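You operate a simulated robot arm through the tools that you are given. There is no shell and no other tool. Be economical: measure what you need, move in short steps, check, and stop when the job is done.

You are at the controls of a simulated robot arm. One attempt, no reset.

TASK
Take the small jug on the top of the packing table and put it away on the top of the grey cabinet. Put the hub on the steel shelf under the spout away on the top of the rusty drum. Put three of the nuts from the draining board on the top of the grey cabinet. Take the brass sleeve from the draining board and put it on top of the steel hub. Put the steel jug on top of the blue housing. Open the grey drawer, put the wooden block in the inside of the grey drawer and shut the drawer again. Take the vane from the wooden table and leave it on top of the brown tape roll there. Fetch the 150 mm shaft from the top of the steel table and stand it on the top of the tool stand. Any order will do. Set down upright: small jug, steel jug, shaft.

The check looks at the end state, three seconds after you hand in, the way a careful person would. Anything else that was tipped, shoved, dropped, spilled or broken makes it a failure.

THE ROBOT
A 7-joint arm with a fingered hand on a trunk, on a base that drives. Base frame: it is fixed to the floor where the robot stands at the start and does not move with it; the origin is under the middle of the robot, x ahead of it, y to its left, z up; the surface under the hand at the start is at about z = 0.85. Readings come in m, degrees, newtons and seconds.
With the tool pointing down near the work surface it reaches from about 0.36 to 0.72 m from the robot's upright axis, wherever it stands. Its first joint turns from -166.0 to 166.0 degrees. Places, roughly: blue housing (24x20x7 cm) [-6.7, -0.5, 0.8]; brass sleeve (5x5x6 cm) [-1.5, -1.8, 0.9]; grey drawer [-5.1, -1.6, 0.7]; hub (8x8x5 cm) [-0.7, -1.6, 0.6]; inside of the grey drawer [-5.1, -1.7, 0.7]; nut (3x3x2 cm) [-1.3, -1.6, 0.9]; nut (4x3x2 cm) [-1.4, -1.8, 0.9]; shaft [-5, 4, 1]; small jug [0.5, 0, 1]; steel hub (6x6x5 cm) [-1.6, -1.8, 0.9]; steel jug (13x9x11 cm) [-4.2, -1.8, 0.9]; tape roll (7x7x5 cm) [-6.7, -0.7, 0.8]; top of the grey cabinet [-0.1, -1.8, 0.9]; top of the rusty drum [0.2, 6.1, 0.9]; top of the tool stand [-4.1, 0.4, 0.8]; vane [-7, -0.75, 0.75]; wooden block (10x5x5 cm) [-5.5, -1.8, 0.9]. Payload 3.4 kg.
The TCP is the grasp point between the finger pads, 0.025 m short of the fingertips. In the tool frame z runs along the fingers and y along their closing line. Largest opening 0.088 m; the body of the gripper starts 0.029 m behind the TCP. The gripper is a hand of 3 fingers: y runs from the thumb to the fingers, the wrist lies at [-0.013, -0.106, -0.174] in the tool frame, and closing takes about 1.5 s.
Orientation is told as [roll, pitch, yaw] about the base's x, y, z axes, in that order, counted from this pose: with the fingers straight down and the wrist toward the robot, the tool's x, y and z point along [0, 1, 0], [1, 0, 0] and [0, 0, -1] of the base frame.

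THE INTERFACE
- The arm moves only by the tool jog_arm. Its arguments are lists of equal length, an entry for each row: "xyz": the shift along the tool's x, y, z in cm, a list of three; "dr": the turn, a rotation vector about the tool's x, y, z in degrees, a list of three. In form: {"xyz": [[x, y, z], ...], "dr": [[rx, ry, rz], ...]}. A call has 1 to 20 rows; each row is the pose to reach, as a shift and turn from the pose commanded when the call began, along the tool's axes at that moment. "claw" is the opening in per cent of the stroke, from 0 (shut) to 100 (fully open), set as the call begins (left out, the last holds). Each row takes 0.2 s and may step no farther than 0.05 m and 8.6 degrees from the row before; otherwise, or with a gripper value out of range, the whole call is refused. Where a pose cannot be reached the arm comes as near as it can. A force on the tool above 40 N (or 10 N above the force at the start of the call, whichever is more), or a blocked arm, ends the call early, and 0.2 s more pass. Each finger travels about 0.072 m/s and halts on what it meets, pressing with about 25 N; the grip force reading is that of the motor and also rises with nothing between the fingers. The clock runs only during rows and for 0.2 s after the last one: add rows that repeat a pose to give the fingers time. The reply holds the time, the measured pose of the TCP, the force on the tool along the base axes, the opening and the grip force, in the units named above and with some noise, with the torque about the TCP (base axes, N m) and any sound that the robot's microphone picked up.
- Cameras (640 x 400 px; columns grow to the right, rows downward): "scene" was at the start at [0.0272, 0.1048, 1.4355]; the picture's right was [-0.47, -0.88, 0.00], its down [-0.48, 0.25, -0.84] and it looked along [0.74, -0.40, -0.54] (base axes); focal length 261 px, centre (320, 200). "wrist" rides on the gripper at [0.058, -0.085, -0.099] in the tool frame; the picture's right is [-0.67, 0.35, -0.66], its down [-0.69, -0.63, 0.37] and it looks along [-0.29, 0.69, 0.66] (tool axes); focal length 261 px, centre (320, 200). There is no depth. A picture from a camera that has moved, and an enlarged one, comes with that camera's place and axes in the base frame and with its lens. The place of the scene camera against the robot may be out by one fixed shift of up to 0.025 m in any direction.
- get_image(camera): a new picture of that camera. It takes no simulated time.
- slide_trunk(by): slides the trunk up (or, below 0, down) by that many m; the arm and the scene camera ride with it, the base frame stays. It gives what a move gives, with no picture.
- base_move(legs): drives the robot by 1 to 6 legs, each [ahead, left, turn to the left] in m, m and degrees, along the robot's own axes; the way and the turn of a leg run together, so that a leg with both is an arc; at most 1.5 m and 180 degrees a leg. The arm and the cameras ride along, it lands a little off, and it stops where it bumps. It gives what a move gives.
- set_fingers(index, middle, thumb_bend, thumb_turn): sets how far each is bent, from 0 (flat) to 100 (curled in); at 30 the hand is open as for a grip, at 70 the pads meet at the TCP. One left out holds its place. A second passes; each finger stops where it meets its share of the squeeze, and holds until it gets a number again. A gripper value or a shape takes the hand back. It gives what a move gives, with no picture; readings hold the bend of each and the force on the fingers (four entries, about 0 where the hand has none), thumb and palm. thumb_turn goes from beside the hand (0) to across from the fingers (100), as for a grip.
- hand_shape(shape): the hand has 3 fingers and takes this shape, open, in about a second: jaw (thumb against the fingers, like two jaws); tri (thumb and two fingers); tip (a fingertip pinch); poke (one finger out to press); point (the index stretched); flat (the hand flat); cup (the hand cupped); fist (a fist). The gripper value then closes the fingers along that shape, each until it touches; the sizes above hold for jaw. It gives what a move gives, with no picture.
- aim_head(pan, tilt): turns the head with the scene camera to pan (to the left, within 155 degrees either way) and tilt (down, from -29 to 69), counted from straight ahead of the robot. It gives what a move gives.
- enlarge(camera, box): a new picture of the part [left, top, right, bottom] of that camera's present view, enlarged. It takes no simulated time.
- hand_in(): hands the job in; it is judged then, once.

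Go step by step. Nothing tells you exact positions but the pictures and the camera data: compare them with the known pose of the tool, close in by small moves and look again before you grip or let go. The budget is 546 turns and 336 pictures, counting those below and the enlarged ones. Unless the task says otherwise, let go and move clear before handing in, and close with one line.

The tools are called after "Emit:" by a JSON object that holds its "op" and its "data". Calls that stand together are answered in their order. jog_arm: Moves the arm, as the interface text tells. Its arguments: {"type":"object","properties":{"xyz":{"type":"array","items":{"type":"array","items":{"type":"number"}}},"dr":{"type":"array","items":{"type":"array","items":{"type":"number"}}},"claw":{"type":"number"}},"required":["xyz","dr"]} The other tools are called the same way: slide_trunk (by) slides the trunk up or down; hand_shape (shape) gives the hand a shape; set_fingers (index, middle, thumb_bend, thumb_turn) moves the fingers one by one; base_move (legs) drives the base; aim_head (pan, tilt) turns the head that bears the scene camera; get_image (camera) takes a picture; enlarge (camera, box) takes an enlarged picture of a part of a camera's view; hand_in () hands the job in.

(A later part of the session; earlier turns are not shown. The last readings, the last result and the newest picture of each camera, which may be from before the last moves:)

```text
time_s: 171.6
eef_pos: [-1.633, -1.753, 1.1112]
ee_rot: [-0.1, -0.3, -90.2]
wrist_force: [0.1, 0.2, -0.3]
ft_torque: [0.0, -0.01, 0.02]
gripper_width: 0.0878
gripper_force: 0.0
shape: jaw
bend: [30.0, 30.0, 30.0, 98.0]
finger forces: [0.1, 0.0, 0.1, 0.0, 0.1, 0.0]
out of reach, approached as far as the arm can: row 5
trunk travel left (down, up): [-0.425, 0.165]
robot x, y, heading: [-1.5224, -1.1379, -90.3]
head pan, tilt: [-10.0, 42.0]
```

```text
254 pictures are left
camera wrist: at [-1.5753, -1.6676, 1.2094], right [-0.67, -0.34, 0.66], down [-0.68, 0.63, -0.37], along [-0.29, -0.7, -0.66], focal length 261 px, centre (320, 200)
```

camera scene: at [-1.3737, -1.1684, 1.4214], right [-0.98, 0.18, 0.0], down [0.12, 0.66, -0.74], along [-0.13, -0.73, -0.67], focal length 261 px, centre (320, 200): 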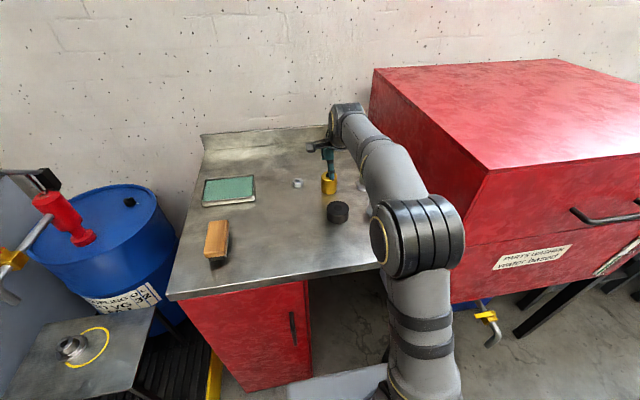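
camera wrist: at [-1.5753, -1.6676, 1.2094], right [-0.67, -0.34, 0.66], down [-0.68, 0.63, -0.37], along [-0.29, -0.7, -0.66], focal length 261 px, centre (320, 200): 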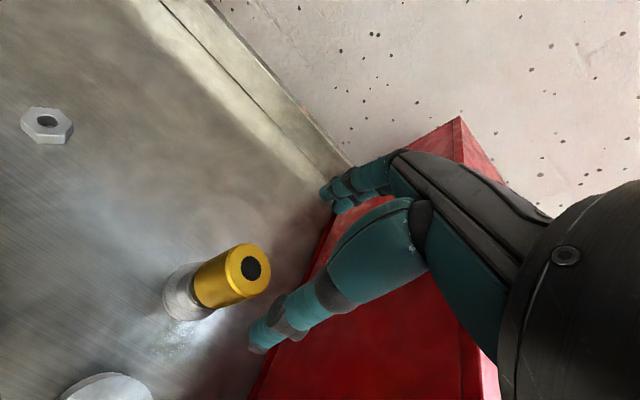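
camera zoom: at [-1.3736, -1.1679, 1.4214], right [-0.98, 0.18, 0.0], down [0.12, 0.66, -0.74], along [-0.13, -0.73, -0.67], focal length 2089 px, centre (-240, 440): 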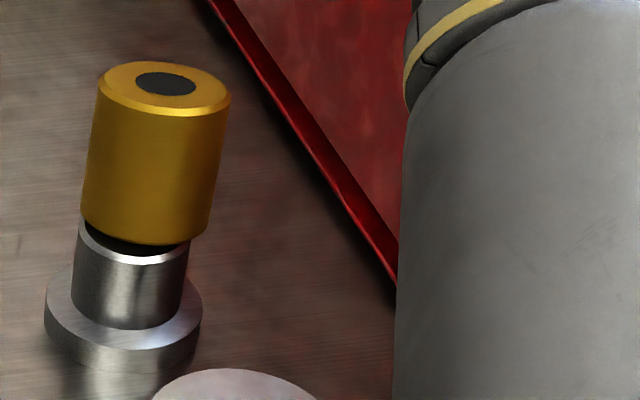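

The sleeve may be off-centre or tilted; I need a better look from the wrist camera.

Emit:
{"op": "enlarge", "data": {"camera": "wrist", "box": [140, 225, 290, 335]}}

```text
3.64 times, centred on (215, 280) of wrist
camera zoom: at [-1.5753, -1.6676, 1.2094], right [-0.67, -0.34, 0.66], down [-0.68, 0.63, -0.37], along [-0.29, -0.7, -0.66], focal length 948 px, centre (702, -91)
```

zoom: 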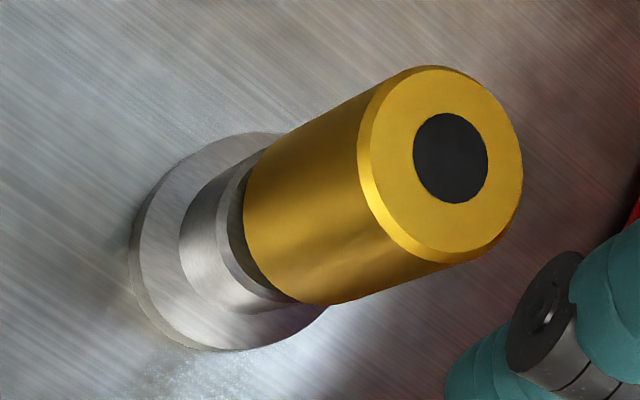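

The sleeve looks off-centre and perhaps tilted. I back away and lower the trunk to see it side-on.

Emit:
{"op": "base_move", "data": {"legs": [[-0.55, 0, 0]]}}

Emit:
{"op": "slide_trunk", "data": {"by": -0.38}}

Emit:
{"op": "aim_head", "data": {"pan": -10, "tilt": 10}}

Emit:
{"op": "get_image", "data": {"camera": "scene"}}

```text
time_s: 174.8
eef_pos: [-1.6315, -1.2175, 1.1123]
ee_rot: [-0.1, -0.4, -90.8]
wrist_force: [0.4, 0.0, 0.0]
ft_torque: [-0.02, 0.0, -0.01]
gripper_width: 0.0878
gripper_force: 0.1
shape: jaw
bend: [30.0, 30.0, 30.0, 98.0]
finger forces: [0.0, 0.1, 0.0, 0.0, 0.0, 0.0]
trunk travel left (down, up): [-0.425, 0.165]
robot x, y, heading: [-1.5161, -0.5975, -90.7]
head pan, tilt: [-10.0, 42.0]
stopped in leg 1: the robot was blocked; the commanded pose is now the measured one
```

```text
time_s: 178.5
eef_pos: [-1.6319, -1.2198, 0.7311]
ee_rot: [-0.1, -0.4, -90.8]
wrist_force: [0.7, -1.0, 0.3]
ft_torque: [0.0, 0.03, 0.0]
gripper_width: 0.0879
gripper_force: 0.0
shape: jaw
bend: [30.0, 30.0, 30.0, 98.0]
finger forces: [0.1, 0.1, 0.1, 0.0, 0.0, 0.0]
trunk travel left (down, up): [-0.045, 0.545]
robot x, y, heading: [-1.5166, -0.6015, -91.0]
head pan, tilt: [-10.0, 42.0]
```

```text
time_s: 179.5
eef_pos: [-1.6323, -1.219, 0.7318]
ee_rot: [-0.2, -0.3, -90.8]
wrist_force: [0.3, -0.4, 0.2]
ft_torque: [0.01, 0.01, 0.01]
gripper_width: 0.0879
gripper_force: 0.0
shape: jaw
bend: [30.0, 30.0, 30.0, 98.0]
finger forces: [0.0, 0.1, 0.1, 0.1, 0.0, 0.0]
trunk travel left (down, up): [-0.045, 0.545]
robot x, y, heading: [-1.5161, -0.5987, -90.9]
head pan, tilt: [-10.0, 10.0]
```

```text
252 pictures are left
camera scene: at [-1.367, -0.6454, 1.092], right [-0.98, 0.19, 0.0], down [0.03, 0.17, -0.98], along [-0.19, -0.97, -0.17], focal length 261 px, centre (320, 200)
```

scene: 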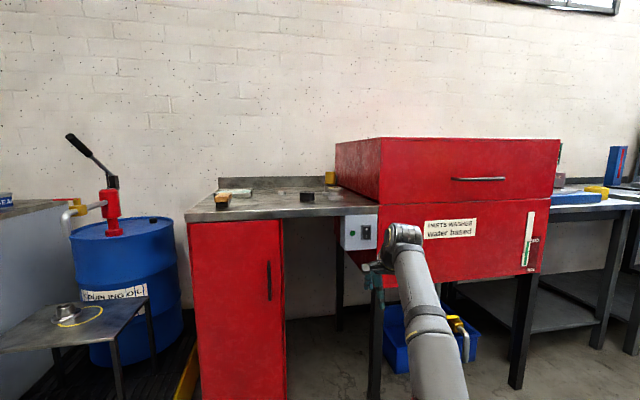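

I was blocked behind (the green trolley is there) — I must check that. First, zoom on the sleeve, then look behind.

Emit:
{"op": "enlarge", "data": {"camera": "scene", "box": [290, 160, 360, 215]}}

Emit:
{"op": "aim_head", "data": {"pan": 150, "tilt": 45}}

Emit:
{"op": "get_image", "data": {"camera": "scene"}}

Emit:
{"op": "aim_head", "data": {"pan": -150, "tilt": 45}}

Emit:
{"op": "get_image", "data": {"camera": "scene"}}

```text
7.27 times, centred on (325, 188) of scene
camera zoom: at [-1.367, -0.6454, 1.092], right [-0.98, 0.19, 0.0], down [0.03, 0.17, -0.98], along [-0.19, -0.97, -0.17], focal length 1899 px, centre (284, 291)
```

zoom: 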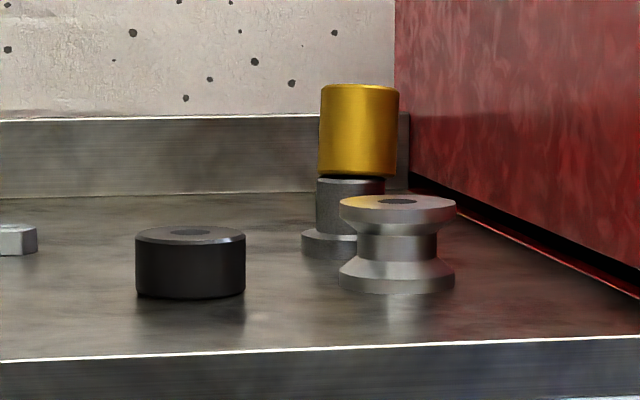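

```text
time_s: 181.9
eef_pos: [-1.6318, -1.2194, 0.7327]
ee_rot: [-0.1, -0.4, -90.8]
wrist_force: [0.9, 0.7, -0.3]
ft_torque: [0.0, 0.04, 0.01]
gripper_width: 0.0876
gripper_force: 0.2
shape: jaw
bend: [30.0, 30.0, 30.0, 98.0]
finger forces: [0.1, 0.1, 0.0, 0.0, 0.0, 0.0]
trunk travel left (down, up): [-0.045, 0.545]
robot x, y, heading: [-1.514, -0.6004, -90.9]
head pan, tilt: [150.0, 45.0]
```

```text
250 pictures are left
camera scene: at [-1.3077, -0.4843, 1.0371], right [0.86, -0.51, 0.0], down [-0.36, -0.61, -0.71], along [0.36, 0.61, -0.71], focal length 261 px, centre (320, 200)
```

scene: 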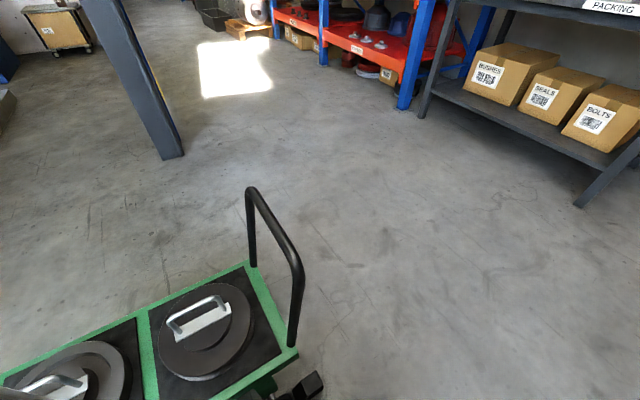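

```text
time_s: 186.0
eef_pos: [-1.6313, -1.2189, 0.7314]
ee_rot: [-0.2, -0.3, -90.8]
wrist_force: [0.1, 0.0, 0.3]
ft_torque: [-0.01, 0.01, 0.01]
gripper_width: 0.0879
gripper_force: 0.1
shape: jaw
bend: [30.0, 30.0, 30.0, 98.0]
finger forces: [0.0, 0.0, 0.0, 0.0, 0.0, 0.1]
trunk travel left (down, up): [-0.045, 0.545]
robot x, y, heading: [-1.5155, -0.5988, -91.0]
head pan, tilt: [-150.0, 45.0]
```

```text
249 pictures are left
camera scene: at [-1.3891, -0.4831, 1.0371], right [0.87, 0.49, 0.0], down [0.34, -0.62, -0.71], along [-0.34, 0.62, -0.71], focal length 261 px, centre (320, 200)
```

scene: 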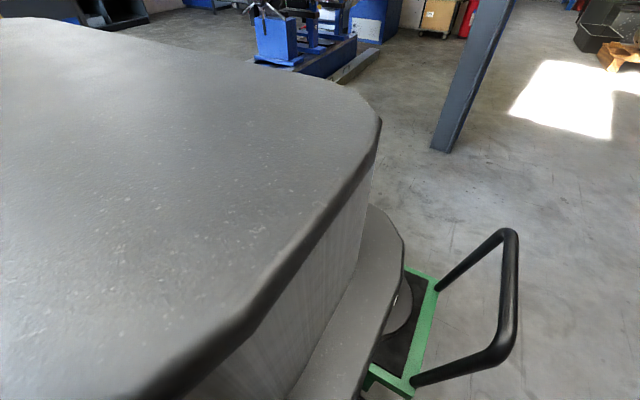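

The trolley still stands where it was (its castor is at the same spot), and the sleeve stands upright on the hub. Next is the hub on the low steel shelf; I move forward, then left to face it.

Emit:
{"op": "base_move", "data": {"legs": [[0.15, 0, 0], [0, 0.75, 0]]}}

Emit:
{"op": "aim_head", "data": {"pan": 0, "tilt": 35}}

Emit:
{"op": "get_image", "data": {"camera": "scene"}}

Emit:
{"op": "get_image", "data": {"camera": "wrist"}}

```text
time_s: 191.1
eef_pos: [-0.8724, -1.3805, 0.7308]
ee_rot: [-0.1, -0.4, -90.4]
wrist_force: [0.3, 0.6, 0.0]
ft_torque: [-0.01, 0.02, 0.02]
gripper_width: 0.0875
gripper_force: 0.1
shape: jaw
bend: [30.0, 30.0, 30.0, 98.0]
finger forces: [0.1, 0.0, 0.0, 0.0, 0.1, 0.0]
trunk travel left (down, up): [-0.045, 0.545]
robot x, y, heading: [-0.7651, -0.7622, -90.2]
head pan, tilt: [-150.0, 45.0]
```

```text
time_s: 193.5
eef_pos: [-0.8734, -1.38, 0.7315]
ee_rot: [-0.1, -0.4, -90.3]
wrist_force: [0.2, -0.1, -0.2]
ft_torque: [0.02, -0.01, 0.01]
gripper_width: 0.0876
gripper_force: 0.0
shape: jaw
bend: [30.0, 30.0, 30.0, 98.0]
finger forces: [0.0, 0.0, 0.1, 0.0, 0.1, 0.0]
trunk travel left (down, up): [-0.045, 0.545]
robot x, y, heading: [-0.7643, -0.7608, -90.5]
head pan, tilt: [0.0, 35.0]
```

```text
248 pictures are left
camera scene: at [-0.598, -0.8004, 1.0519], right [-1.0, 0.01, 0.0], down [0.0, 0.57, -0.82], along [0.0, -0.82, -0.57], focal length 261 px, centre (320, 200)
```

scene: 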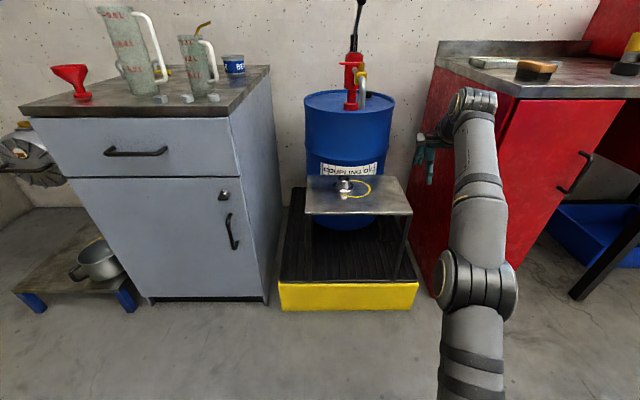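

```text
247 pictures are left
camera wrist: at [-0.8147, -1.2941, 0.829], right [-0.67, -0.34, 0.66], down [-0.68, 0.63, -0.37], along [-0.29, -0.7, -0.66], focal length 261 px, centre (320, 200)
```

wrist: 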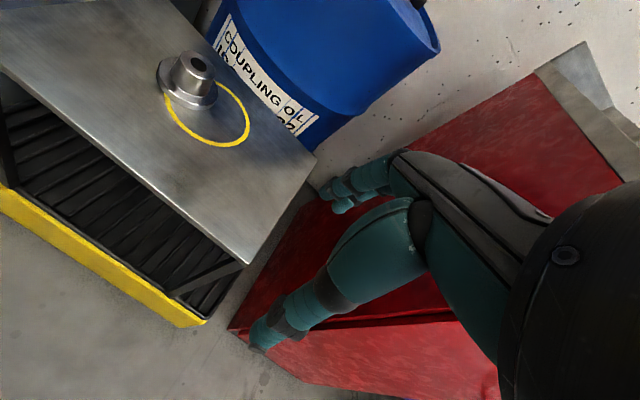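

The hub (flange with boss) stands on the shelf at about (-0.68,-1.60), shelf top near z≈0.50. I drive closer and look again.

Emit:
{"op": "base_move", "data": {"legs": [[0.14, 0.08, 0]]}}

Emit:
{"op": "get_image", "data": {"camera": "wrist"}}

Emit:
{"op": "enlarge", "data": {"camera": "scene", "box": [270, 40, 430, 240]}}

```text
time_s: 194.9
eef_pos: [-0.7884, -1.5243, 0.7315]
ee_rot: [-0.2, -0.3, -90.0]
wrist_force: [-0.4, 0.5, -0.1]
ft_torque: [0.0, 0.05, 0.01]
gripper_width: 0.0877
gripper_force: 0.1
shape: jaw
bend: [30.0, 30.0, 30.0, 98.0]
finger forces: [0.0, 0.0, 0.0, 0.1, 0.1, 0.0]
trunk travel left (down, up): [-0.045, 0.545]
robot x, y, heading: [-0.683, -0.9065, -90.2]
head pan, tilt: [0.0, 35.0]
```

```text
246 pictures are left
camera wrist: at [-0.7316, -1.4386, 0.8291], right [-0.67, -0.34, 0.66], down [-0.69, 0.63, -0.37], along [-0.29, -0.7, -0.66], focal length 261 px, centre (320, 200)
```

wrist: 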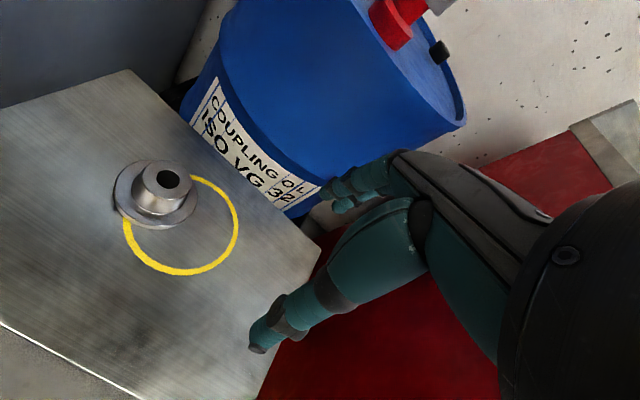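

```text
2.00 times, centred on (350, 140) of scene
camera zoom: at [-0.5169, -0.9441, 1.0519], right [-1.0, 0.0, 0.0], down [0.0, 0.57, -0.82], along [0.0, -0.82, -0.57], focal length 522 px, centre (260, 320)
```

zoom: 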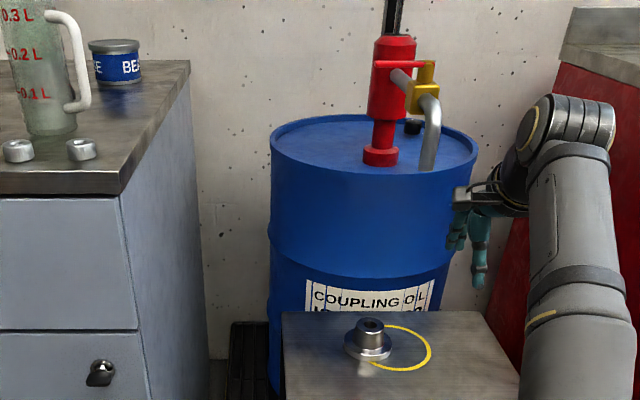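

Triangulating the boss: centre (-0.690,-1.586), top z≈0.56. I move over it, stopping at z≈0.635.

Emit:
{"op": "jog_arm", "data": {"xyz": [[4, 2, 0], [8, 4, 0], [10.2, 6.1, 2], [10.2, 6.1, 6], [10.2, 6.1, 9.5], [10.2, 6.1, 9.5]], "dr": [[0, 0, 0], [0, 0, 0], [0, 0, 0], [0, 0, 0], [0, 0, 0], [0, 0, 0]]}}

Emit:
{"op": "get_image", "data": {"camera": "wrist"}}

Emit:
{"op": "enlarge", "data": {"camera": "scene", "box": [270, 100, 430, 240]}}

```text
time_s: 196.3
eef_pos: [-0.6867, -1.5913, 0.6385]
ee_rot: [-0.2, -0.3, -90.0]
wrist_force: [0.0, -0.2, -0.1]
ft_torque: [0.0, 0.0, -0.02]
gripper_width: 0.0876
gripper_force: 0.0
shape: jaw
bend: [30.0, 30.0, 30.0, 98.0]
finger forces: [0.0, 0.0, 0.1, 0.1, 0.0, 0.1]
out of reach, approached as far as the arm can: row 1, 2, 3, 4, 5, 6
trunk travel left (down, up): [-0.045, 0.545]
robot x, y, heading: [-0.6846, -0.9046, -90.2]
head pan, tilt: [0.0, 35.0]
```

```text
244 pictures are left
camera wrist: at [-0.6295, -1.505, 0.736], right [-0.67, -0.35, 0.66], down [-0.69, 0.63, -0.37], along [-0.29, -0.7, -0.66], focal length 261 px, centre (320, 200)
```

wrist: 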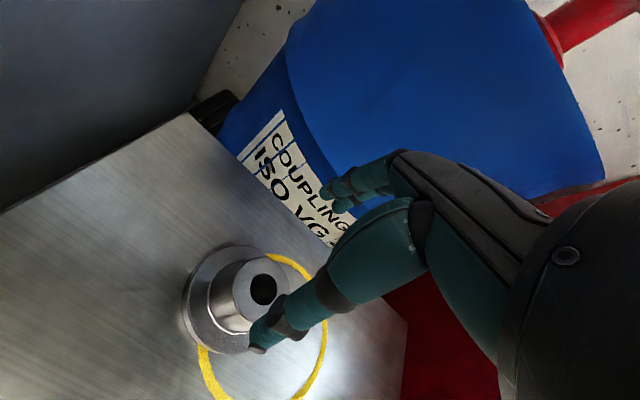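

```text
2.86 times, centred on (350, 170) of scene
camera zoom: at [-0.5168, -0.9441, 1.0519], right [-1.0, 0.0, 0.0], down [0.0, 0.57, -0.82], along [0.0, -0.82, -0.57], focal length 746 px, centre (234, 286)
```

zoom: 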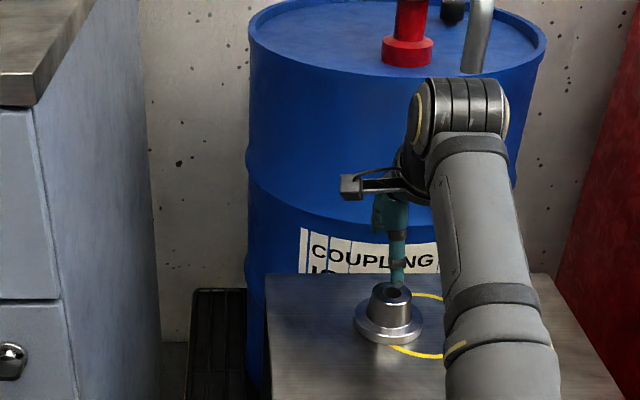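

Refined: boss centre (-0.694,-1.574), top z≈0.579. I pull back 1.6 cm and lower toward the boss.

Emit:
{"op": "jog_arm", "data": {"xyz": [[-0.2, -0.8, 0], [-0.4, -1.6, 1], [-0.4, -1.6, 2.6], [-0.4, -1.6, 2.6]], "dr": [[0, 0, 0], [0, 0, 0], [0, 0, 0], [0, 0, 0]]}}

Emit:
{"op": "enlarge", "data": {"camera": "wrist", "box": [160, 150, 400, 390]}}

Emit:
{"op": "enlarge", "data": {"camera": "scene", "box": [330, 140, 390, 200]}}

```text
time_s: 197.3
eef_pos: [-0.6922, -1.5982, 0.6221]
ee_rot: [-0.1, -0.3, -90.1]
wrist_force: [0.1, -0.6, -0.8]
ft_torque: [-0.01, -0.02, 0.02]
gripper_width: 0.0879
gripper_force: 0.1
shape: jaw
bend: [30.0, 30.0, 30.0, 98.0]
finger forces: [0.0, 0.0, 0.0, 0.0, 0.0, 0.1]
out of reach, approached as far as the arm can: row 1, 2, 3, 4
trunk travel left (down, up): [-0.045, 0.545]
robot x, y, heading: [-0.6803, -0.907, -90.1]
head pan, tilt: [0.0, 35.0]
```

```text
1.67 times, centred on (280, 270) of wrist
camera zoom: at [-0.6339, -1.5119, 0.7205], right [-0.67, -0.34, 0.66], down [-0.69, 0.63, -0.37], along [-0.29, -0.7, -0.66], focal length 434 px, centre (387, 83)
```

zoom: 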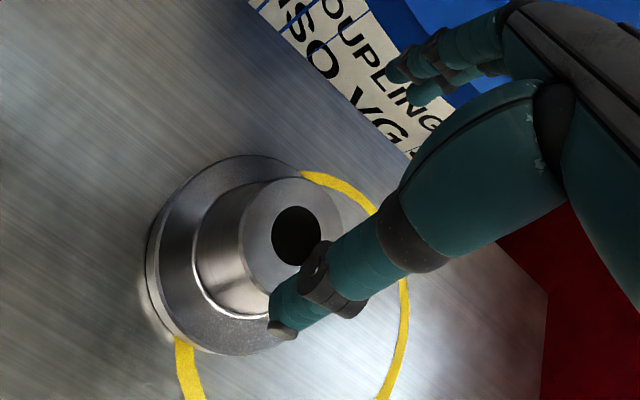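

```text
6.67 times, centred on (360, 170) of scene
camera zoom: at [-0.5168, -0.9441, 1.0519], right [-1.0, 0.0, 0.0], down [0.0, 0.57, -0.82], along [0.0, -0.82, -0.57], focal length 1741 px, centre (53, 400)
```

zoom: 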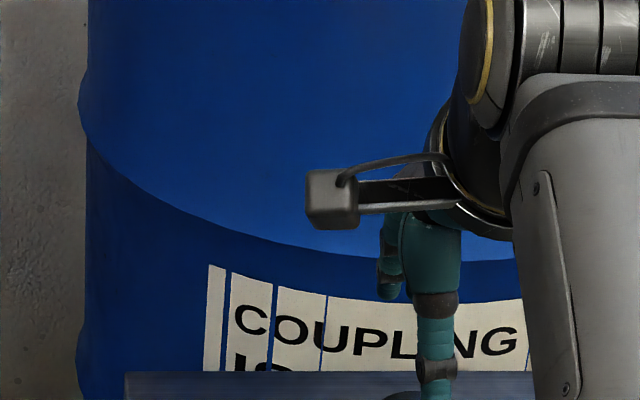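

The arm is at an awkward reach limit here. I raise, retract, and then drive the base closer instead.

Emit:
{"op": "jog_arm", "data": {"xyz": [[0, 0, -3], [0, 0, -6], [0, -4, -8], [0, -8, -8], [0, -12, -8], [0, -12, -8]], "dr": [[0, 0, 0], [0, 0, 0], [0, 0, 0], [0, 0, 0], [0, 0, 0], [0, 0, 0]]}}

```text
time_s: 198.7
eef_pos: [-0.6913, -1.4828, 0.7061]
ee_rot: [-0.1, -0.4, -90.0]
wrist_force: [0.1, -0.3, 1.2]
ft_torque: [-0.02, -0.01, 0.01]
gripper_width: 0.0876
gripper_force: 0.0
shape: jaw
bend: [30.0, 30.0, 30.0, 98.0]
finger forces: [0.1, 0.1, 0.0, 0.0, 0.0, 0.0]
out of reach, approached as far as the arm can: row 1, 2
trunk travel left (down, up): [-0.045, 0.545]
robot x, y, heading: [-0.6868, -0.905, -90.3]
head pan, tilt: [0.0, 35.0]
```

Back in range. I drive 9 cm forward so the hand comes over the hub.

Emit:
{"op": "base_move", "data": {"legs": [[0.092, 0, 0]]}}

Emit:
{"op": "jog_arm", "data": {"xyz": [[0, 0, 3], [0, 0, 6], [0, 0, 6]], "dr": [[0, 0, 0], [0, 0, 0], [0, 0, 0]]}}

Emit:
{"op": "enlarge", "data": {"camera": "wrist", "box": [160, 150, 400, 390]}}

```text
time_s: 199.8
eef_pos: [-0.6922, -1.5773, 0.7045]
ee_rot: [-0.1, -0.4, -90.2]
wrist_force: [-0.3, 0.5, 0.1]
ft_torque: [-0.03, -0.01, 0.0]
gripper_width: 0.0877
gripper_force: 0.1
shape: jaw
bend: [30.0, 30.0, 30.0, 98.0]
finger forces: [0.0, 0.0, 0.0, 0.0, 0.1, 0.0]
trunk travel left (down, up): [-0.045, 0.545]
robot x, y, heading: [-0.6801, -0.9977, -90.3]
head pan, tilt: [0.0, 35.0]
```

```text
time_s: 200.6
eef_pos: [-0.6905, -1.5766, 0.6439]
ee_rot: [0.0, -0.4, -90.1]
wrist_force: [0.2, -0.1, -0.5]
ft_torque: [-0.02, -0.02, -0.02]
gripper_width: 0.0877
gripper_force: 0.1
shape: jaw
bend: [30.0, 30.0, 30.0, 98.0]
finger forces: [0.0, 0.0, 0.0, 0.1, 0.0, 0.1]
trunk travel left (down, up): [-0.045, 0.545]
robot x, y, heading: [-0.6844, -1.0, -90.1]
head pan, tilt: [0.0, 35.0]
```

```text
1.67 times, centred on (280, 270) of wrist
camera zoom: at [-0.6338, -1.4891, 0.7416], right [-0.67, -0.34, 0.66], down [-0.68, 0.63, -0.37], along [-0.29, -0.7, -0.66], focal length 434 px, centre (387, 83)
```

zoom: 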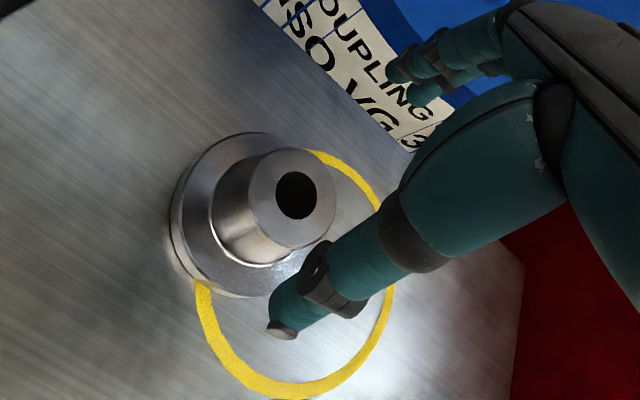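

Centred on the boss. I lower to z≈0.586 in steps.

Emit:
{"op": "jog_arm", "data": {"xyz": [[0.1, -0.1, 2], [0.1, -0.2, 4], [0.1, -0.2, 5], [0.1, -0.2, 5.6], [0.1, -0.2, 5.6]], "dr": [[0, 0, 0], [0, 0, 0], [0, 0, 0], [0, 0, 0], [0, 0, 0]]}}

Emit:
{"op": "enlarge", "data": {"camera": "wrist", "box": [160, 130, 400, 370]}}

```text
time_s: 201.8
eef_pos: [-0.6911, -1.575, 0.5893]
ee_rot: [-0.1, -0.4, -90.1]
wrist_force: [0.2, 0.0, 0.4]
ft_torque: [0.0, -0.01, 0.03]
gripper_width: 0.0877
gripper_force: 0.1
shape: jaw
bend: [30.0, 30.0, 30.0, 98.0]
finger forces: [0.1, 0.0, 0.0, 0.1, 0.0, 0.1]
trunk travel left (down, up): [-0.045, 0.545]
robot x, y, heading: [-0.6819, -0.9978, -90.1]
head pan, tilt: [0.0, 35.0]
```

```text
1.67 times, centred on (280, 250) of wrist
camera zoom: at [-0.6328, -1.4892, 0.6865], right [-0.67, -0.34, 0.66], down [-0.68, 0.63, -0.37], along [-0.29, -0.7, -0.66], focal length 434 px, centre (387, 117)
```

zoom: 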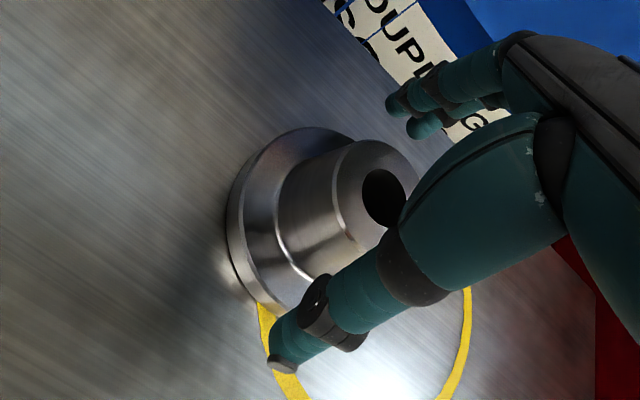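

I lower 7 mm more and close on the boss.

Emit:
{"op": "jog_arm", "data": {"xyz": [[0.1, 0, 0.4], [0.1, 0, 0.7], [0.1, 0, 0.7]], "dr": [[0, 0, 0], [0, 0, 0], [0, 0, 0]]}}

Emit:
{"op": "jog_arm", "data": {"xyz": [[0, 0, 0], [0, 0, 0], [0, 0, 0], [0, 0, 0], [0, 0, 0], [0, 0, 0], [0, 0, 0], [0, 0, 0]], "dr": [[0, 0, 0], [0, 0, 0], [0, 0, 0], [0, 0, 0], [0, 0, 0], [0, 0, 0], [0, 0, 0], [0, 0, 0]], "claw": 0}}

Emit:
{"op": "enlarge", "data": {"camera": "wrist", "box": [160, 130, 400, 370]}}

```text
time_s: 202.6
eef_pos: [-0.6895, -1.5767, 0.5816]
ee_rot: [-0.1, -0.5, -90.1]
wrist_force: [0.6, -0.5, 0.3]
ft_torque: [-0.02, 0.01, -0.02]
gripper_width: 0.0876
gripper_force: 0.1
shape: jaw
bend: [30.0, 30.0, 30.0, 98.0]
finger forces: [0.0, 0.0, 0.0, 0.0, 0.1, 0.0]
trunk travel left (down, up): [-0.045, 0.545]
robot x, y, heading: [-0.6826, -1.0007, -90.0]
head pan, tilt: [0.0, 35.0]
```

```text
time_s: 204.4
eef_pos: [-0.6891, -1.5766, 0.5816]
ee_rot: [-0.1, -0.6, -90.0]
wrist_force: [1.7, -0.3, 0.0]
ft_torque: [-0.05, 0.01, -0.06]
gripper_width: 0.034
gripper_force: 24.7
shape: jaw
bend: [74.0, 52.0, 72.0, 100.0]
finger forces: [14.7, 8.1, 0.1, 0.0, 22.0, 0.1]
trunk travel left (down, up): [-0.045, 0.545]
robot x, y, heading: [-0.6859, -0.9974, -90.3]
head pan, tilt: [0.0, 35.0]
```

```text
1.67 times, centred on (280, 250) of wrist
camera zoom: at [-0.6314, -1.4902, 0.6796], right [-0.67, -0.34, 0.66], down [-0.68, 0.63, -0.37], along [-0.29, -0.7, -0.66], focal length 434 px, centre (387, 117)
```

zoom: 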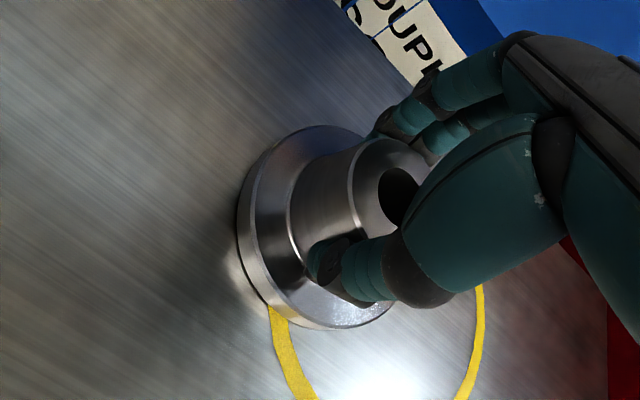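

Gripped. I lift, back off, and raise the trunk again.

Emit:
{"op": "jog_arm", "data": {"xyz": [[0, 0, -1], [0, 0, -3], [0, 0, -6], [0, 0, -9], [0, -3, -12], [0, -6, -14]], "dr": [[0, 0, 0], [0, 0, 0], [0, 0, 0], [0, 0, 0], [0, 0, 0], [0, 0, 0]]}}

Emit:
{"op": "base_move", "data": {"legs": [[-0.4, 0.3, 0]]}}

Emit:
{"op": "slide_trunk", "data": {"by": 0.38}}

Emit:
{"op": "get_image", "data": {"camera": "wrist"}}

```text
time_s: 205.8
eef_pos: [-0.6863, -1.5155, 0.7204]
ee_rot: [-0.1, -0.2, -90.1]
wrist_force: [-0.7, -0.1, -6.1]
ft_torque: [-0.04, -0.06, 0.02]
gripper_width: 0.0334
gripper_force: 25.2
shape: jaw
bend: [74.0, 52.0, 72.0, 100.0]
finger forces: [14.9, 8.3, 0.1, 0.0, 21.8, 0.1]
trunk travel left (down, up): [-0.045, 0.545]
robot x, y, heading: [-0.6844, -0.9979, -90.5]
head pan, tilt: [0.0, 35.0]
```

```text
time_s: 208.7
eef_pos: [-0.3798, -1.1235, 0.7201]
ee_rot: [-0.1, -0.5, -89.7]
wrist_force: [-0.5, 0.2, -6.6]
ft_torque: [0.01, -0.02, 0.0]
gripper_width: 0.0335
gripper_force: 24.7
shape: jaw
bend: [74.0, 52.0, 72.0, 100.0]
finger forces: [14.7, 8.3, 0.0, 0.0, 21.8, 0.0]
trunk travel left (down, up): [-0.045, 0.545]
robot x, y, heading: [-0.3849, -0.6078, -89.8]
head pan, tilt: [0.0, 35.0]
```

```text
time_s: 212.4
eef_pos: [-0.3797, -1.1233, 1.0999]
ee_rot: [-0.2, -0.4, -89.6]
wrist_force: [1.0, 0.7, -6.4]
ft_torque: [-0.01, 0.01, 0.0]
gripper_width: 0.0334
gripper_force: 25.1
shape: jaw
bend: [74.0, 52.0, 72.0, 100.0]
finger forces: [15.0, 8.3, 0.1, 0.0, 21.8, 0.1]
trunk travel left (down, up): [-0.425, 0.165]
robot x, y, heading: [-0.3852, -0.6055, -89.7]
head pan, tilt: [0.0, 35.0]
```

```text
237 pictures are left
camera wrist: at [-0.323, -1.0371, 1.1976], right [-0.67, -0.35, 0.66], down [-0.69, 0.62, -0.37], along [-0.28, -0.7, -0.66], focal length 261 px, centre (320, 200)
```

wrist: 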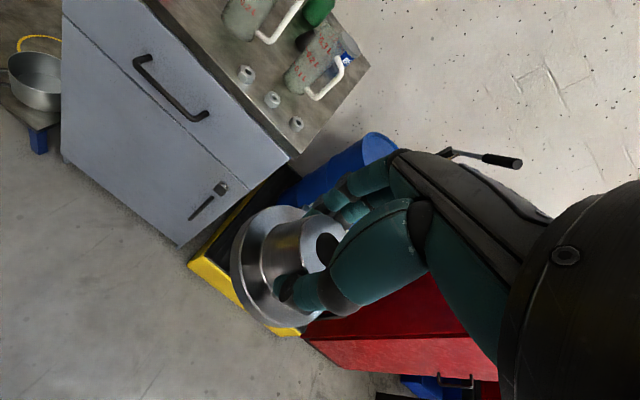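

Hub is held (≈0.65 kg). The corridor to the rusty drum runs north between the yellow curtain and the racks; I turn around and drive up partway.

Emit:
{"op": "base_move", "data": {"legs": [[0, 0, 180], [1.5, 0.2, 0], [1.5, 0, 0]]}}

Emit:
{"op": "aim_head", "data": {"pan": 0, "tilt": 15}}

Emit:
{"op": "get_image", "data": {"camera": "scene"}}

```text
refused: leg 2 is longer than a leg can be; nothing moved
```

```text
time_s: 213.2
eef_pos: [-0.38, -1.1224, 1.0995]
ee_rot: [-0.1, -0.3, -89.6]
wrist_force: [0.4, 0.0, -6.6]
ft_torque: [-0.01, -0.01, 0.01]
gripper_width: 0.0335
gripper_force: 24.9
shape: jaw
bend: [74.0, 52.0, 72.0, 100.0]
finger forces: [14.8, 8.3, 0.1, 0.0, 21.8, 0.0]
trunk travel left (down, up): [-0.425, 0.165]
robot x, y, heading: [-0.3827, -0.6095, -89.7]
head pan, tilt: [0.0, 15.0]
```

```text
236 pictures are left
camera scene: at [-0.2151, -0.651, 1.4638], right [-1.0, -0.01, 0.0], down [0.0, 0.26, -0.97], along [0.01, -0.97, -0.26], focal length 261 px, centre (320, 200)
```

scene: 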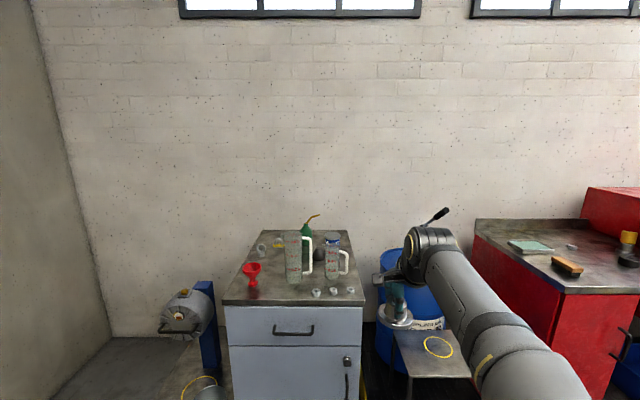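

A leg was a touch too long; I repeat with shorter legs.

Emit:
{"op": "base_move", "data": {"legs": [[0, 0, 175], [1.4, 0.2, 4], [1.4, 0, 0]]}}

Emit:
{"op": "get_image", "data": {"camera": "scene"}}

```text
time_s: 233.9
eef_pos: [-0.0168, 2.7702, 1.0995]
ee_rot: [-0.1, -0.2, 82.8]
wrist_force: [0.5, 0.0, -7.1]
ft_torque: [0.04, 0.04, -0.02]
gripper_width: 0.0332
gripper_force: 24.5
shape: jaw
bend: [74.0, 52.0, 72.0, 100.0]
finger forces: [14.2, 7.9, 0.1, 0.0, 20.8, 0.1]
trunk travel left (down, up): [-0.425, 0.165]
robot x, y, heading: [-0.0836, 2.2622, 82.5]
head pan, tilt: [0.0, 15.0]
```

```text
235 pictures are left
camera scene: at [-0.2269, 2.3018, 1.4639], right [0.99, -0.13, 0.0], down [-0.03, -0.26, -0.97], along [0.12, 0.96, -0.26], focal length 261 px, centre (320, 200)
```

scene: 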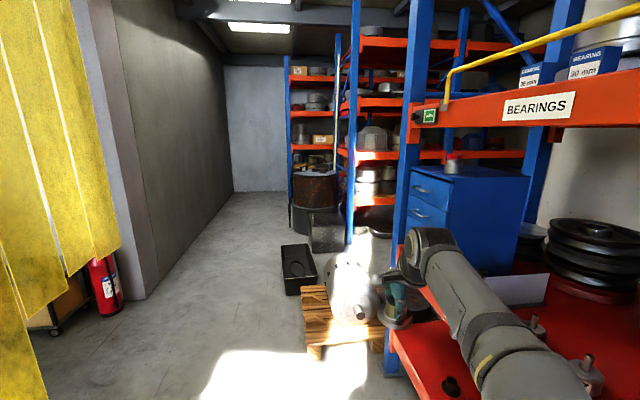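

I've drifted toward the racks; I strafe left to the middle of the corridor, straighten and go on.

Emit:
{"op": "base_move", "data": {"legs": [[0, 0.5, 8], [1.4, 0, 0], [1.0, 0, 0]]}}

Emit:
{"op": "aim_head", "data": {"pan": -30, "tilt": 25}}

Emit:
{"op": "get_image", "data": {"camera": "scene"}}

```text
time_s: 247.3
eef_pos: [-0.5269, 5.0678, 1.0994]
ee_rot: [-0.1, -0.2, 88.6]
wrist_force: [-0.2, -1.0, -5.8]
ft_torque: [-0.01, 0.01, 0.0]
gripper_width: 0.0327
gripper_force: 24.9
shape: jaw
bend: [74.0, 52.0, 72.0, 100.0]
finger forces: [14.8, 8.1, 0.1, 0.0, 21.6, 0.0]
trunk travel left (down, up): [-0.425, 0.165]
robot x, y, heading: [-0.5394, 4.5498, 88.5]
head pan, tilt: [0.0, 15.0]
stopped in leg 3: the robot was blocked; the commanded pose is now the measured one
```

```text
time_s: 248.3
eef_pos: [-0.5288, 5.0685, 1.0983]
ee_rot: [-0.1, -0.1, 88.6]
wrist_force: [-0.2, 0.1, -6.9]
ft_torque: [-0.02, 0.02, 0.01]
gripper_width: 0.033
gripper_force: 24.7
shape: jaw
bend: [74.0, 52.0, 72.0, 100.0]
finger forces: [14.8, 8.2, 0.1, 0.0, 21.4, 0.0]
trunk travel left (down, up): [-0.425, 0.165]
robot x, y, heading: [-0.5396, 4.5533, 88.7]
head pan, tilt: [-30.0, 25.0]
```

```text
234 pictures are left
camera scene: at [-0.6454, 4.5642, 1.4477], right [0.85, -0.52, 0.0], down [-0.22, -0.36, -0.91], along [0.47, 0.77, -0.42], focal length 261 px, centre (320, 200)
```

scene: 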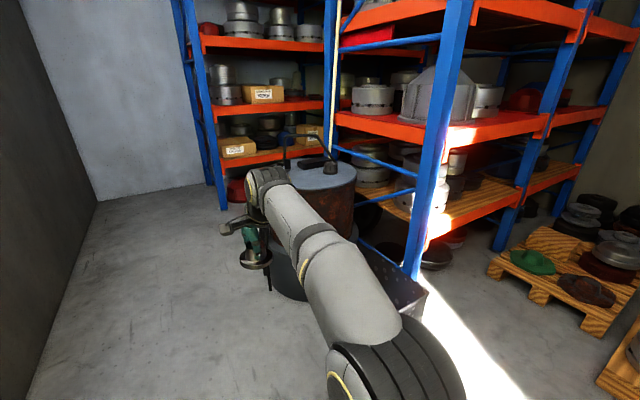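

Something blocked me; I look down to see what I'm touching.

Emit:
{"op": "aim_head", "data": {"pan": -70, "tilt": 60}}

Emit:
{"op": "get_image", "data": {"camera": "scene"}}

```text
time_s: 249.3
eef_pos: [-0.5271, 5.0693, 1.0997]
ee_rot: [-0.1, -0.2, 88.6]
wrist_force: [-0.2, -0.3, -6.0]
ft_torque: [-0.01, -0.02, -0.03]
gripper_width: 0.033
gripper_force: 25.2
shape: jaw
bend: [74.0, 52.0, 72.0, 100.0]
finger forces: [14.8, 8.2, 0.0, 0.1, 21.6, 0.0]
trunk travel left (down, up): [-0.425, 0.165]
robot x, y, heading: [-0.5385, 4.55, 88.6]
head pan, tilt: [-70.0, 60.0]
```

```text
233 pictures are left
camera scene: at [-0.6302, 4.5068, 1.3977], right [0.32, -0.95, 0.0], down [-0.82, -0.28, -0.5], along [0.47, 0.16, -0.87], focal length 261 px, centre (320, 200)
```

scene: 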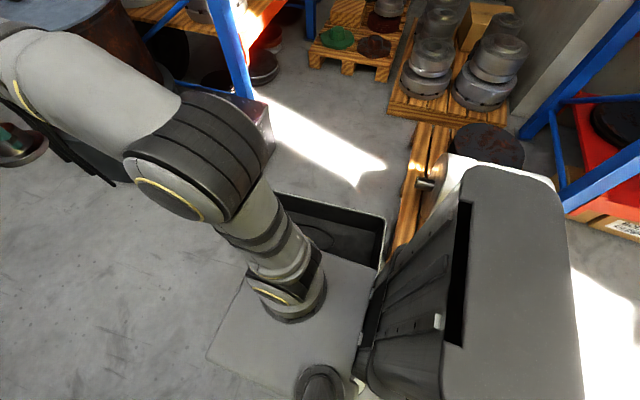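

I'm against the black tray's edge. I strafe left away from it and go on along the corridor.

Emit:
{"op": "base_move", "data": {"legs": [[0, 0.35, 1], [0.9, 0, 0]]}}

Emit:
{"op": "aim_head", "data": {"pan": -60, "tilt": 30}}

Emit:
{"op": "get_image", "data": {"camera": "scene"}}

```text
time_s: 256.0
eef_pos: [-0.882, 5.9877, 1.0995]
ee_rot: [-0.1, -0.2, 89.4]
wrist_force: [-1.1, 0.2, -6.2]
ft_torque: [0.05, 0.02, -0.01]
gripper_width: 0.0327
gripper_force: 25.2
shape: jaw
bend: [74.0, 52.0, 72.0, 100.0]
finger forces: [14.7, 8.2, 0.0, 0.1, 21.5, 0.0]
trunk travel left (down, up): [-0.425, 0.165]
robot x, y, heading: [-0.8884, 5.4719, 89.3]
head pan, tilt: [-70.0, 60.0]
```

```text
time_s: 257.0
eef_pos: [-0.8825, 5.988, 1.0994]
ee_rot: [-0.1, -0.3, 89.3]
wrist_force: [0.3, 1.1, -6.1]
ft_torque: [-0.01, -0.02, -0.03]
gripper_width: 0.0332
gripper_force: 25.1
shape: jaw
bend: [74.0, 52.0, 72.0, 100.0]
finger forces: [14.7, 8.2, 0.0, 0.0, 21.5, 0.0]
trunk travel left (down, up): [-0.425, 0.165]
robot x, y, heading: [-0.891, 5.4689, 89.5]
head pan, tilt: [-60.0, 30.0]
```

```text
232 pictures are left
camera scene: at [-0.961, 5.4466, 1.4396], right [0.49, -0.87, 0.0], down [-0.44, -0.25, -0.87], along [0.76, 0.42, -0.5], focal length 261 px, centre (320, 200)
```

scene: 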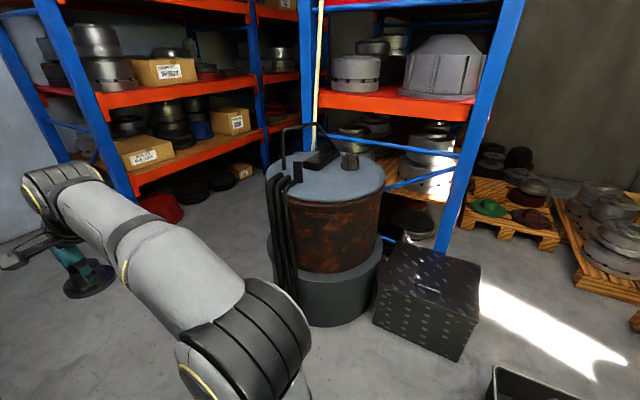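

The rusty drum is to the right-ahead, with a few things on its lid. I zoom in.

Emit:
{"op": "enlarge", "data": {"camera": "scene", "box": [240, 110, 410, 250]}}

```text
2.86 times, centred on (325, 180) of scene
camera zoom: at [-0.961, 5.4466, 1.4396], right [0.49, -0.87, 0.0], down [-0.44, -0.25, -0.87], along [0.76, 0.42, -0.5], focal length 746 px, centre (306, 257)
```

zoom: 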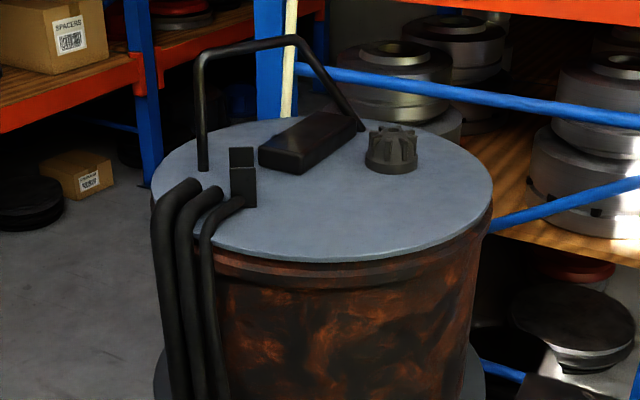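

The near side of the lid is free. I turn right by 60° to face it and creep forward.

Emit:
{"op": "base_move", "data": {"legs": [[0, 0, -60], [0.25, 0, 0]]}}

Emit:
{"op": "aim_head", "data": {"pan": -5, "tilt": 38}}

Emit:
{"op": "get_image", "data": {"camera": "scene"}}

Emit:
{"op": "get_image", "data": {"camera": "wrist"}}

```text
time_s: 261.5
eef_pos: [-0.2162, 5.8454, 1.0983]
ee_rot: [0.0, -0.1, 29.4]
wrist_force: [-0.6, -0.5, -6.7]
ft_torque: [0.01, -0.03, 0.02]
gripper_width: 0.0326
gripper_force: 25.1
shape: jaw
bend: [74.0, 52.0, 72.0, 100.0]
finger forces: [14.4, 8.0, 0.0, 0.0, 20.8, 0.1]
trunk travel left (down, up): [-0.425, 0.165]
robot x, y, heading: [-0.6636, 5.5965, 29.3]
head pan, tilt: [-60.0, 30.0]
```

```text
time_s: 262.7
eef_pos: [-0.2166, 5.8467, 1.0992]
ee_rot: [-0.2, -0.2, 29.4]
wrist_force: [-0.1, 0.2, -6.1]
ft_torque: [0.01, -0.02, -0.02]
gripper_width: 0.0326
gripper_force: 25.1
shape: jaw
bend: [74.0, 52.0, 72.0, 100.0]
finger forces: [14.4, 8.0, 0.0, 0.0, 20.7, 0.0]
trunk travel left (down, up): [-0.425, 0.165]
robot x, y, heading: [-0.6665, 5.5946, 29.4]
head pan, tilt: [-5.0, 38.0]
```

```text
230 pictures are left
camera scene: at [-0.7094, 5.7278, 1.4273], right [0.41, -0.91, 0.0], down [-0.56, -0.25, -0.79], along [0.72, 0.32, -0.62], focal length 261 px, centre (320, 200)
```

scene: 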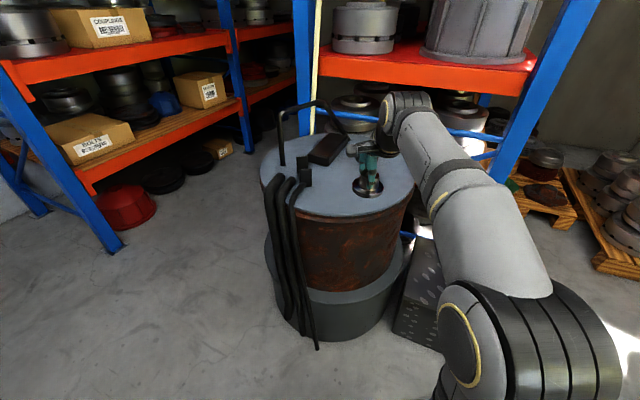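

```text
229 pictures are left
camera wrist: at [-0.3195, 5.8556, 1.197], right [0.63, -0.41, 0.66], down [-0.21, -0.91, -0.37], along [0.75, 0.09, -0.66], focal length 261 px, centre (320, 200)
```

wrist: 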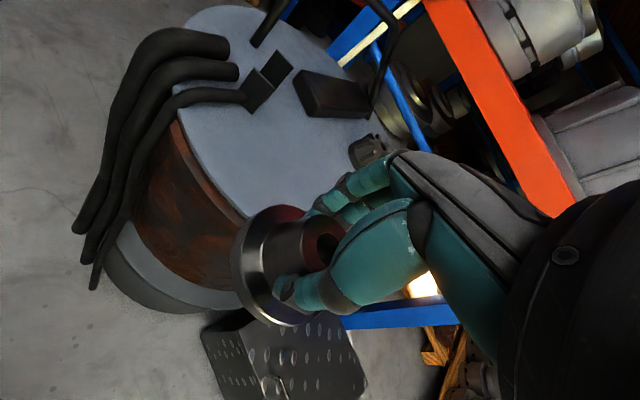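

The near part of the lid around (0.05,5.93) is free. I drive 16 cm ahead, then move the hub over that spot.

Emit:
{"op": "base_move", "data": {"legs": [[0.16, 0, 0]]}}

Emit:
{"op": "jog_arm", "data": {"xyz": [[-2, 4, 0], [-4, 8, 0], [-5.8, 11, 0], [-5.8, 11, 3], [-5.8, 11, 5], [-5.8, 11, 5]], "dr": [[0, 0, 0], [0, 0, 0], [0, 0, 0], [0, 0, 0], [0, 0, 0], [0, 0, 0]]}}

Emit:
{"op": "get_image", "data": {"camera": "wrist"}}

Emit:
{"op": "enlarge", "data": {"camera": "scene", "box": [250, 90, 430, 250]}}

```text
time_s: 264.1
eef_pos: [-0.079, 5.9255, 1.0994]
ee_rot: [-0.1, -0.2, 29.6]
wrist_force: [1.1, -0.9, -7.1]
ft_torque: [0.04, 0.0, 0.0]
gripper_width: 0.0327
gripper_force: 24.8
shape: jaw
bend: [74.0, 52.0, 72.0, 100.0]
finger forces: [14.5, 8.0, 0.1, 0.1, 20.9, 0.0]
trunk travel left (down, up): [-0.425, 0.165]
robot x, y, heading: [-0.5299, 5.6741, 29.6]
head pan, tilt: [-5.0, 38.0]
```

```text
time_s: 265.5
eef_pos: [0.0432, 5.9305, 1.0491]
ee_rot: [-0.1, -0.1, 29.5]
wrist_force: [0.1, -0.3, -5.4]
ft_torque: [0.02, -0.01, -0.02]
gripper_width: 0.0325
gripper_force: 24.6
shape: jaw
bend: [74.0, 52.0, 72.0, 100.0]
finger forces: [14.3, 8.5, 0.0, 0.1, 21.1, 0.1]
trunk travel left (down, up): [-0.425, 0.165]
robot x, y, heading: [-0.5292, 5.6719, 29.7]
head pan, tilt: [-5.0, 38.0]
```

```text
228 pictures are left
camera wrist: at [-0.06, 5.9395, 1.1477], right [0.63, -0.41, 0.66], down [-0.21, -0.91, -0.37], along [0.75, 0.09, -0.66], focal length 261 px, centre (320, 200)
```

wrist: 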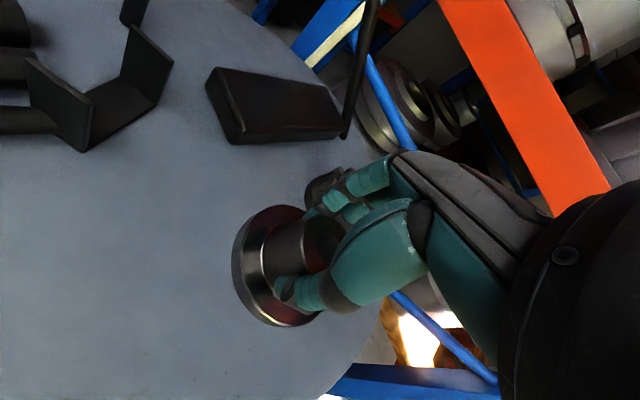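

```text
2.50 times, centred on (340, 170) of scene
camera zoom: at [-0.5721, 5.8053, 1.4273], right [0.41, -0.91, 0.0], down [-0.56, -0.26, -0.79], along [0.72, 0.33, -0.62], focal length 653 px, centre (270, 275)
```

zoom: 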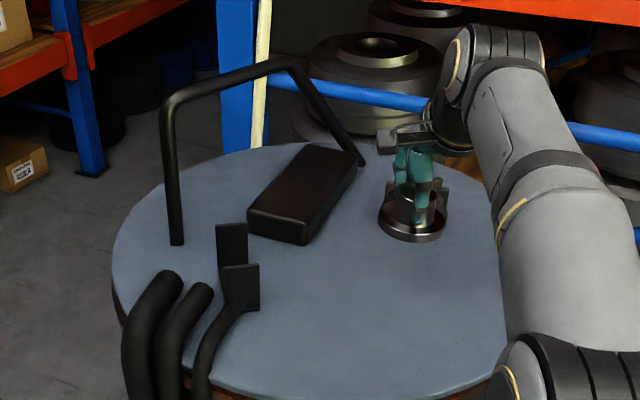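

The spot below the hub is clear of the cap and box. I lower in steps watching for contact.

Emit:
{"op": "jog_arm", "data": {"xyz": [[0, 0, 1], [0, 0, 2], [0, 0, 3], [0, 0, 4], [0, 0, 5], [0, 0, 5]], "dr": [[0, 0, 0], [0, 0, 0], [0, 0, 0], [0, 0, 0], [0, 0, 0], [0, 0, 0]]}}

Emit:
{"op": "get_image", "data": {"camera": "wrist"}}

Emit:
{"op": "enlarge", "data": {"camera": "scene", "box": [250, 90, 430, 250]}}

```text
time_s: 266.9
eef_pos: [0.0455, 5.9283, 0.9995]
ee_rot: [-0.1, -0.2, 29.6]
wrist_force: [-1.0, 0.7, -6.4]
ft_torque: [0.02, -0.02, -0.02]
gripper_width: 0.0326
gripper_force: 25.0
shape: jaw
bend: [74.0, 52.0, 72.0, 100.0]
finger forces: [14.0, 8.5, 0.0, 0.1, 21.2, 0.0]
trunk travel left (down, up): [-0.425, 0.165]
robot x, y, heading: [-0.5298, 5.671, 29.7]
head pan, tilt: [-5.0, 38.0]
```

```text
226 pictures are left
camera wrist: at [-0.0578, 5.9369, 1.0968], right [0.63, -0.41, 0.66], down [-0.21, -0.91, -0.37], along [0.75, 0.09, -0.66], focal length 261 px, centre (320, 200)
```

wrist: 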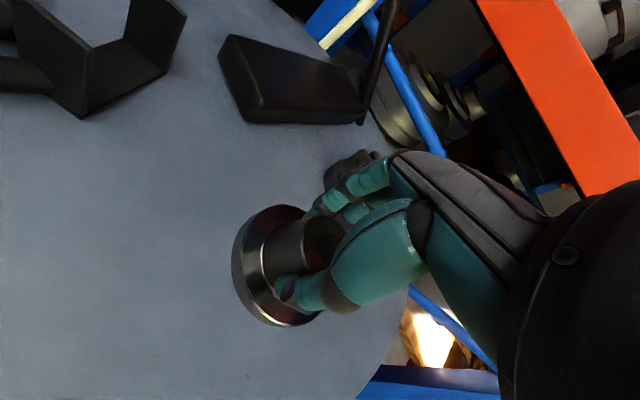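

```text
2.50 times, centred on (340, 170) of scene
camera zoom: at [-0.5722, 5.8052, 1.4273], right [0.41, -0.91, 0.0], down [-0.56, -0.26, -0.79], along [0.72, 0.33, -0.62], focal length 653 px, centre (270, 275)
```

zoom: 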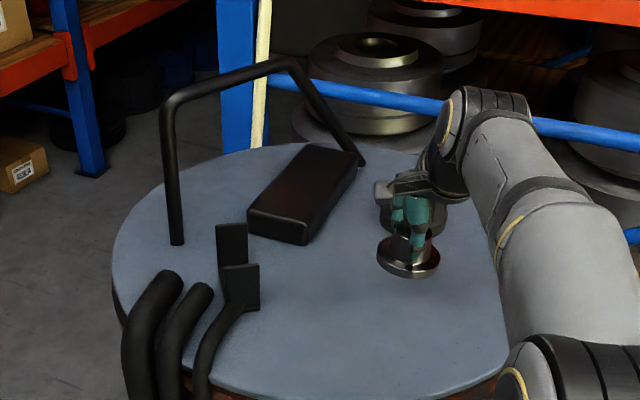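

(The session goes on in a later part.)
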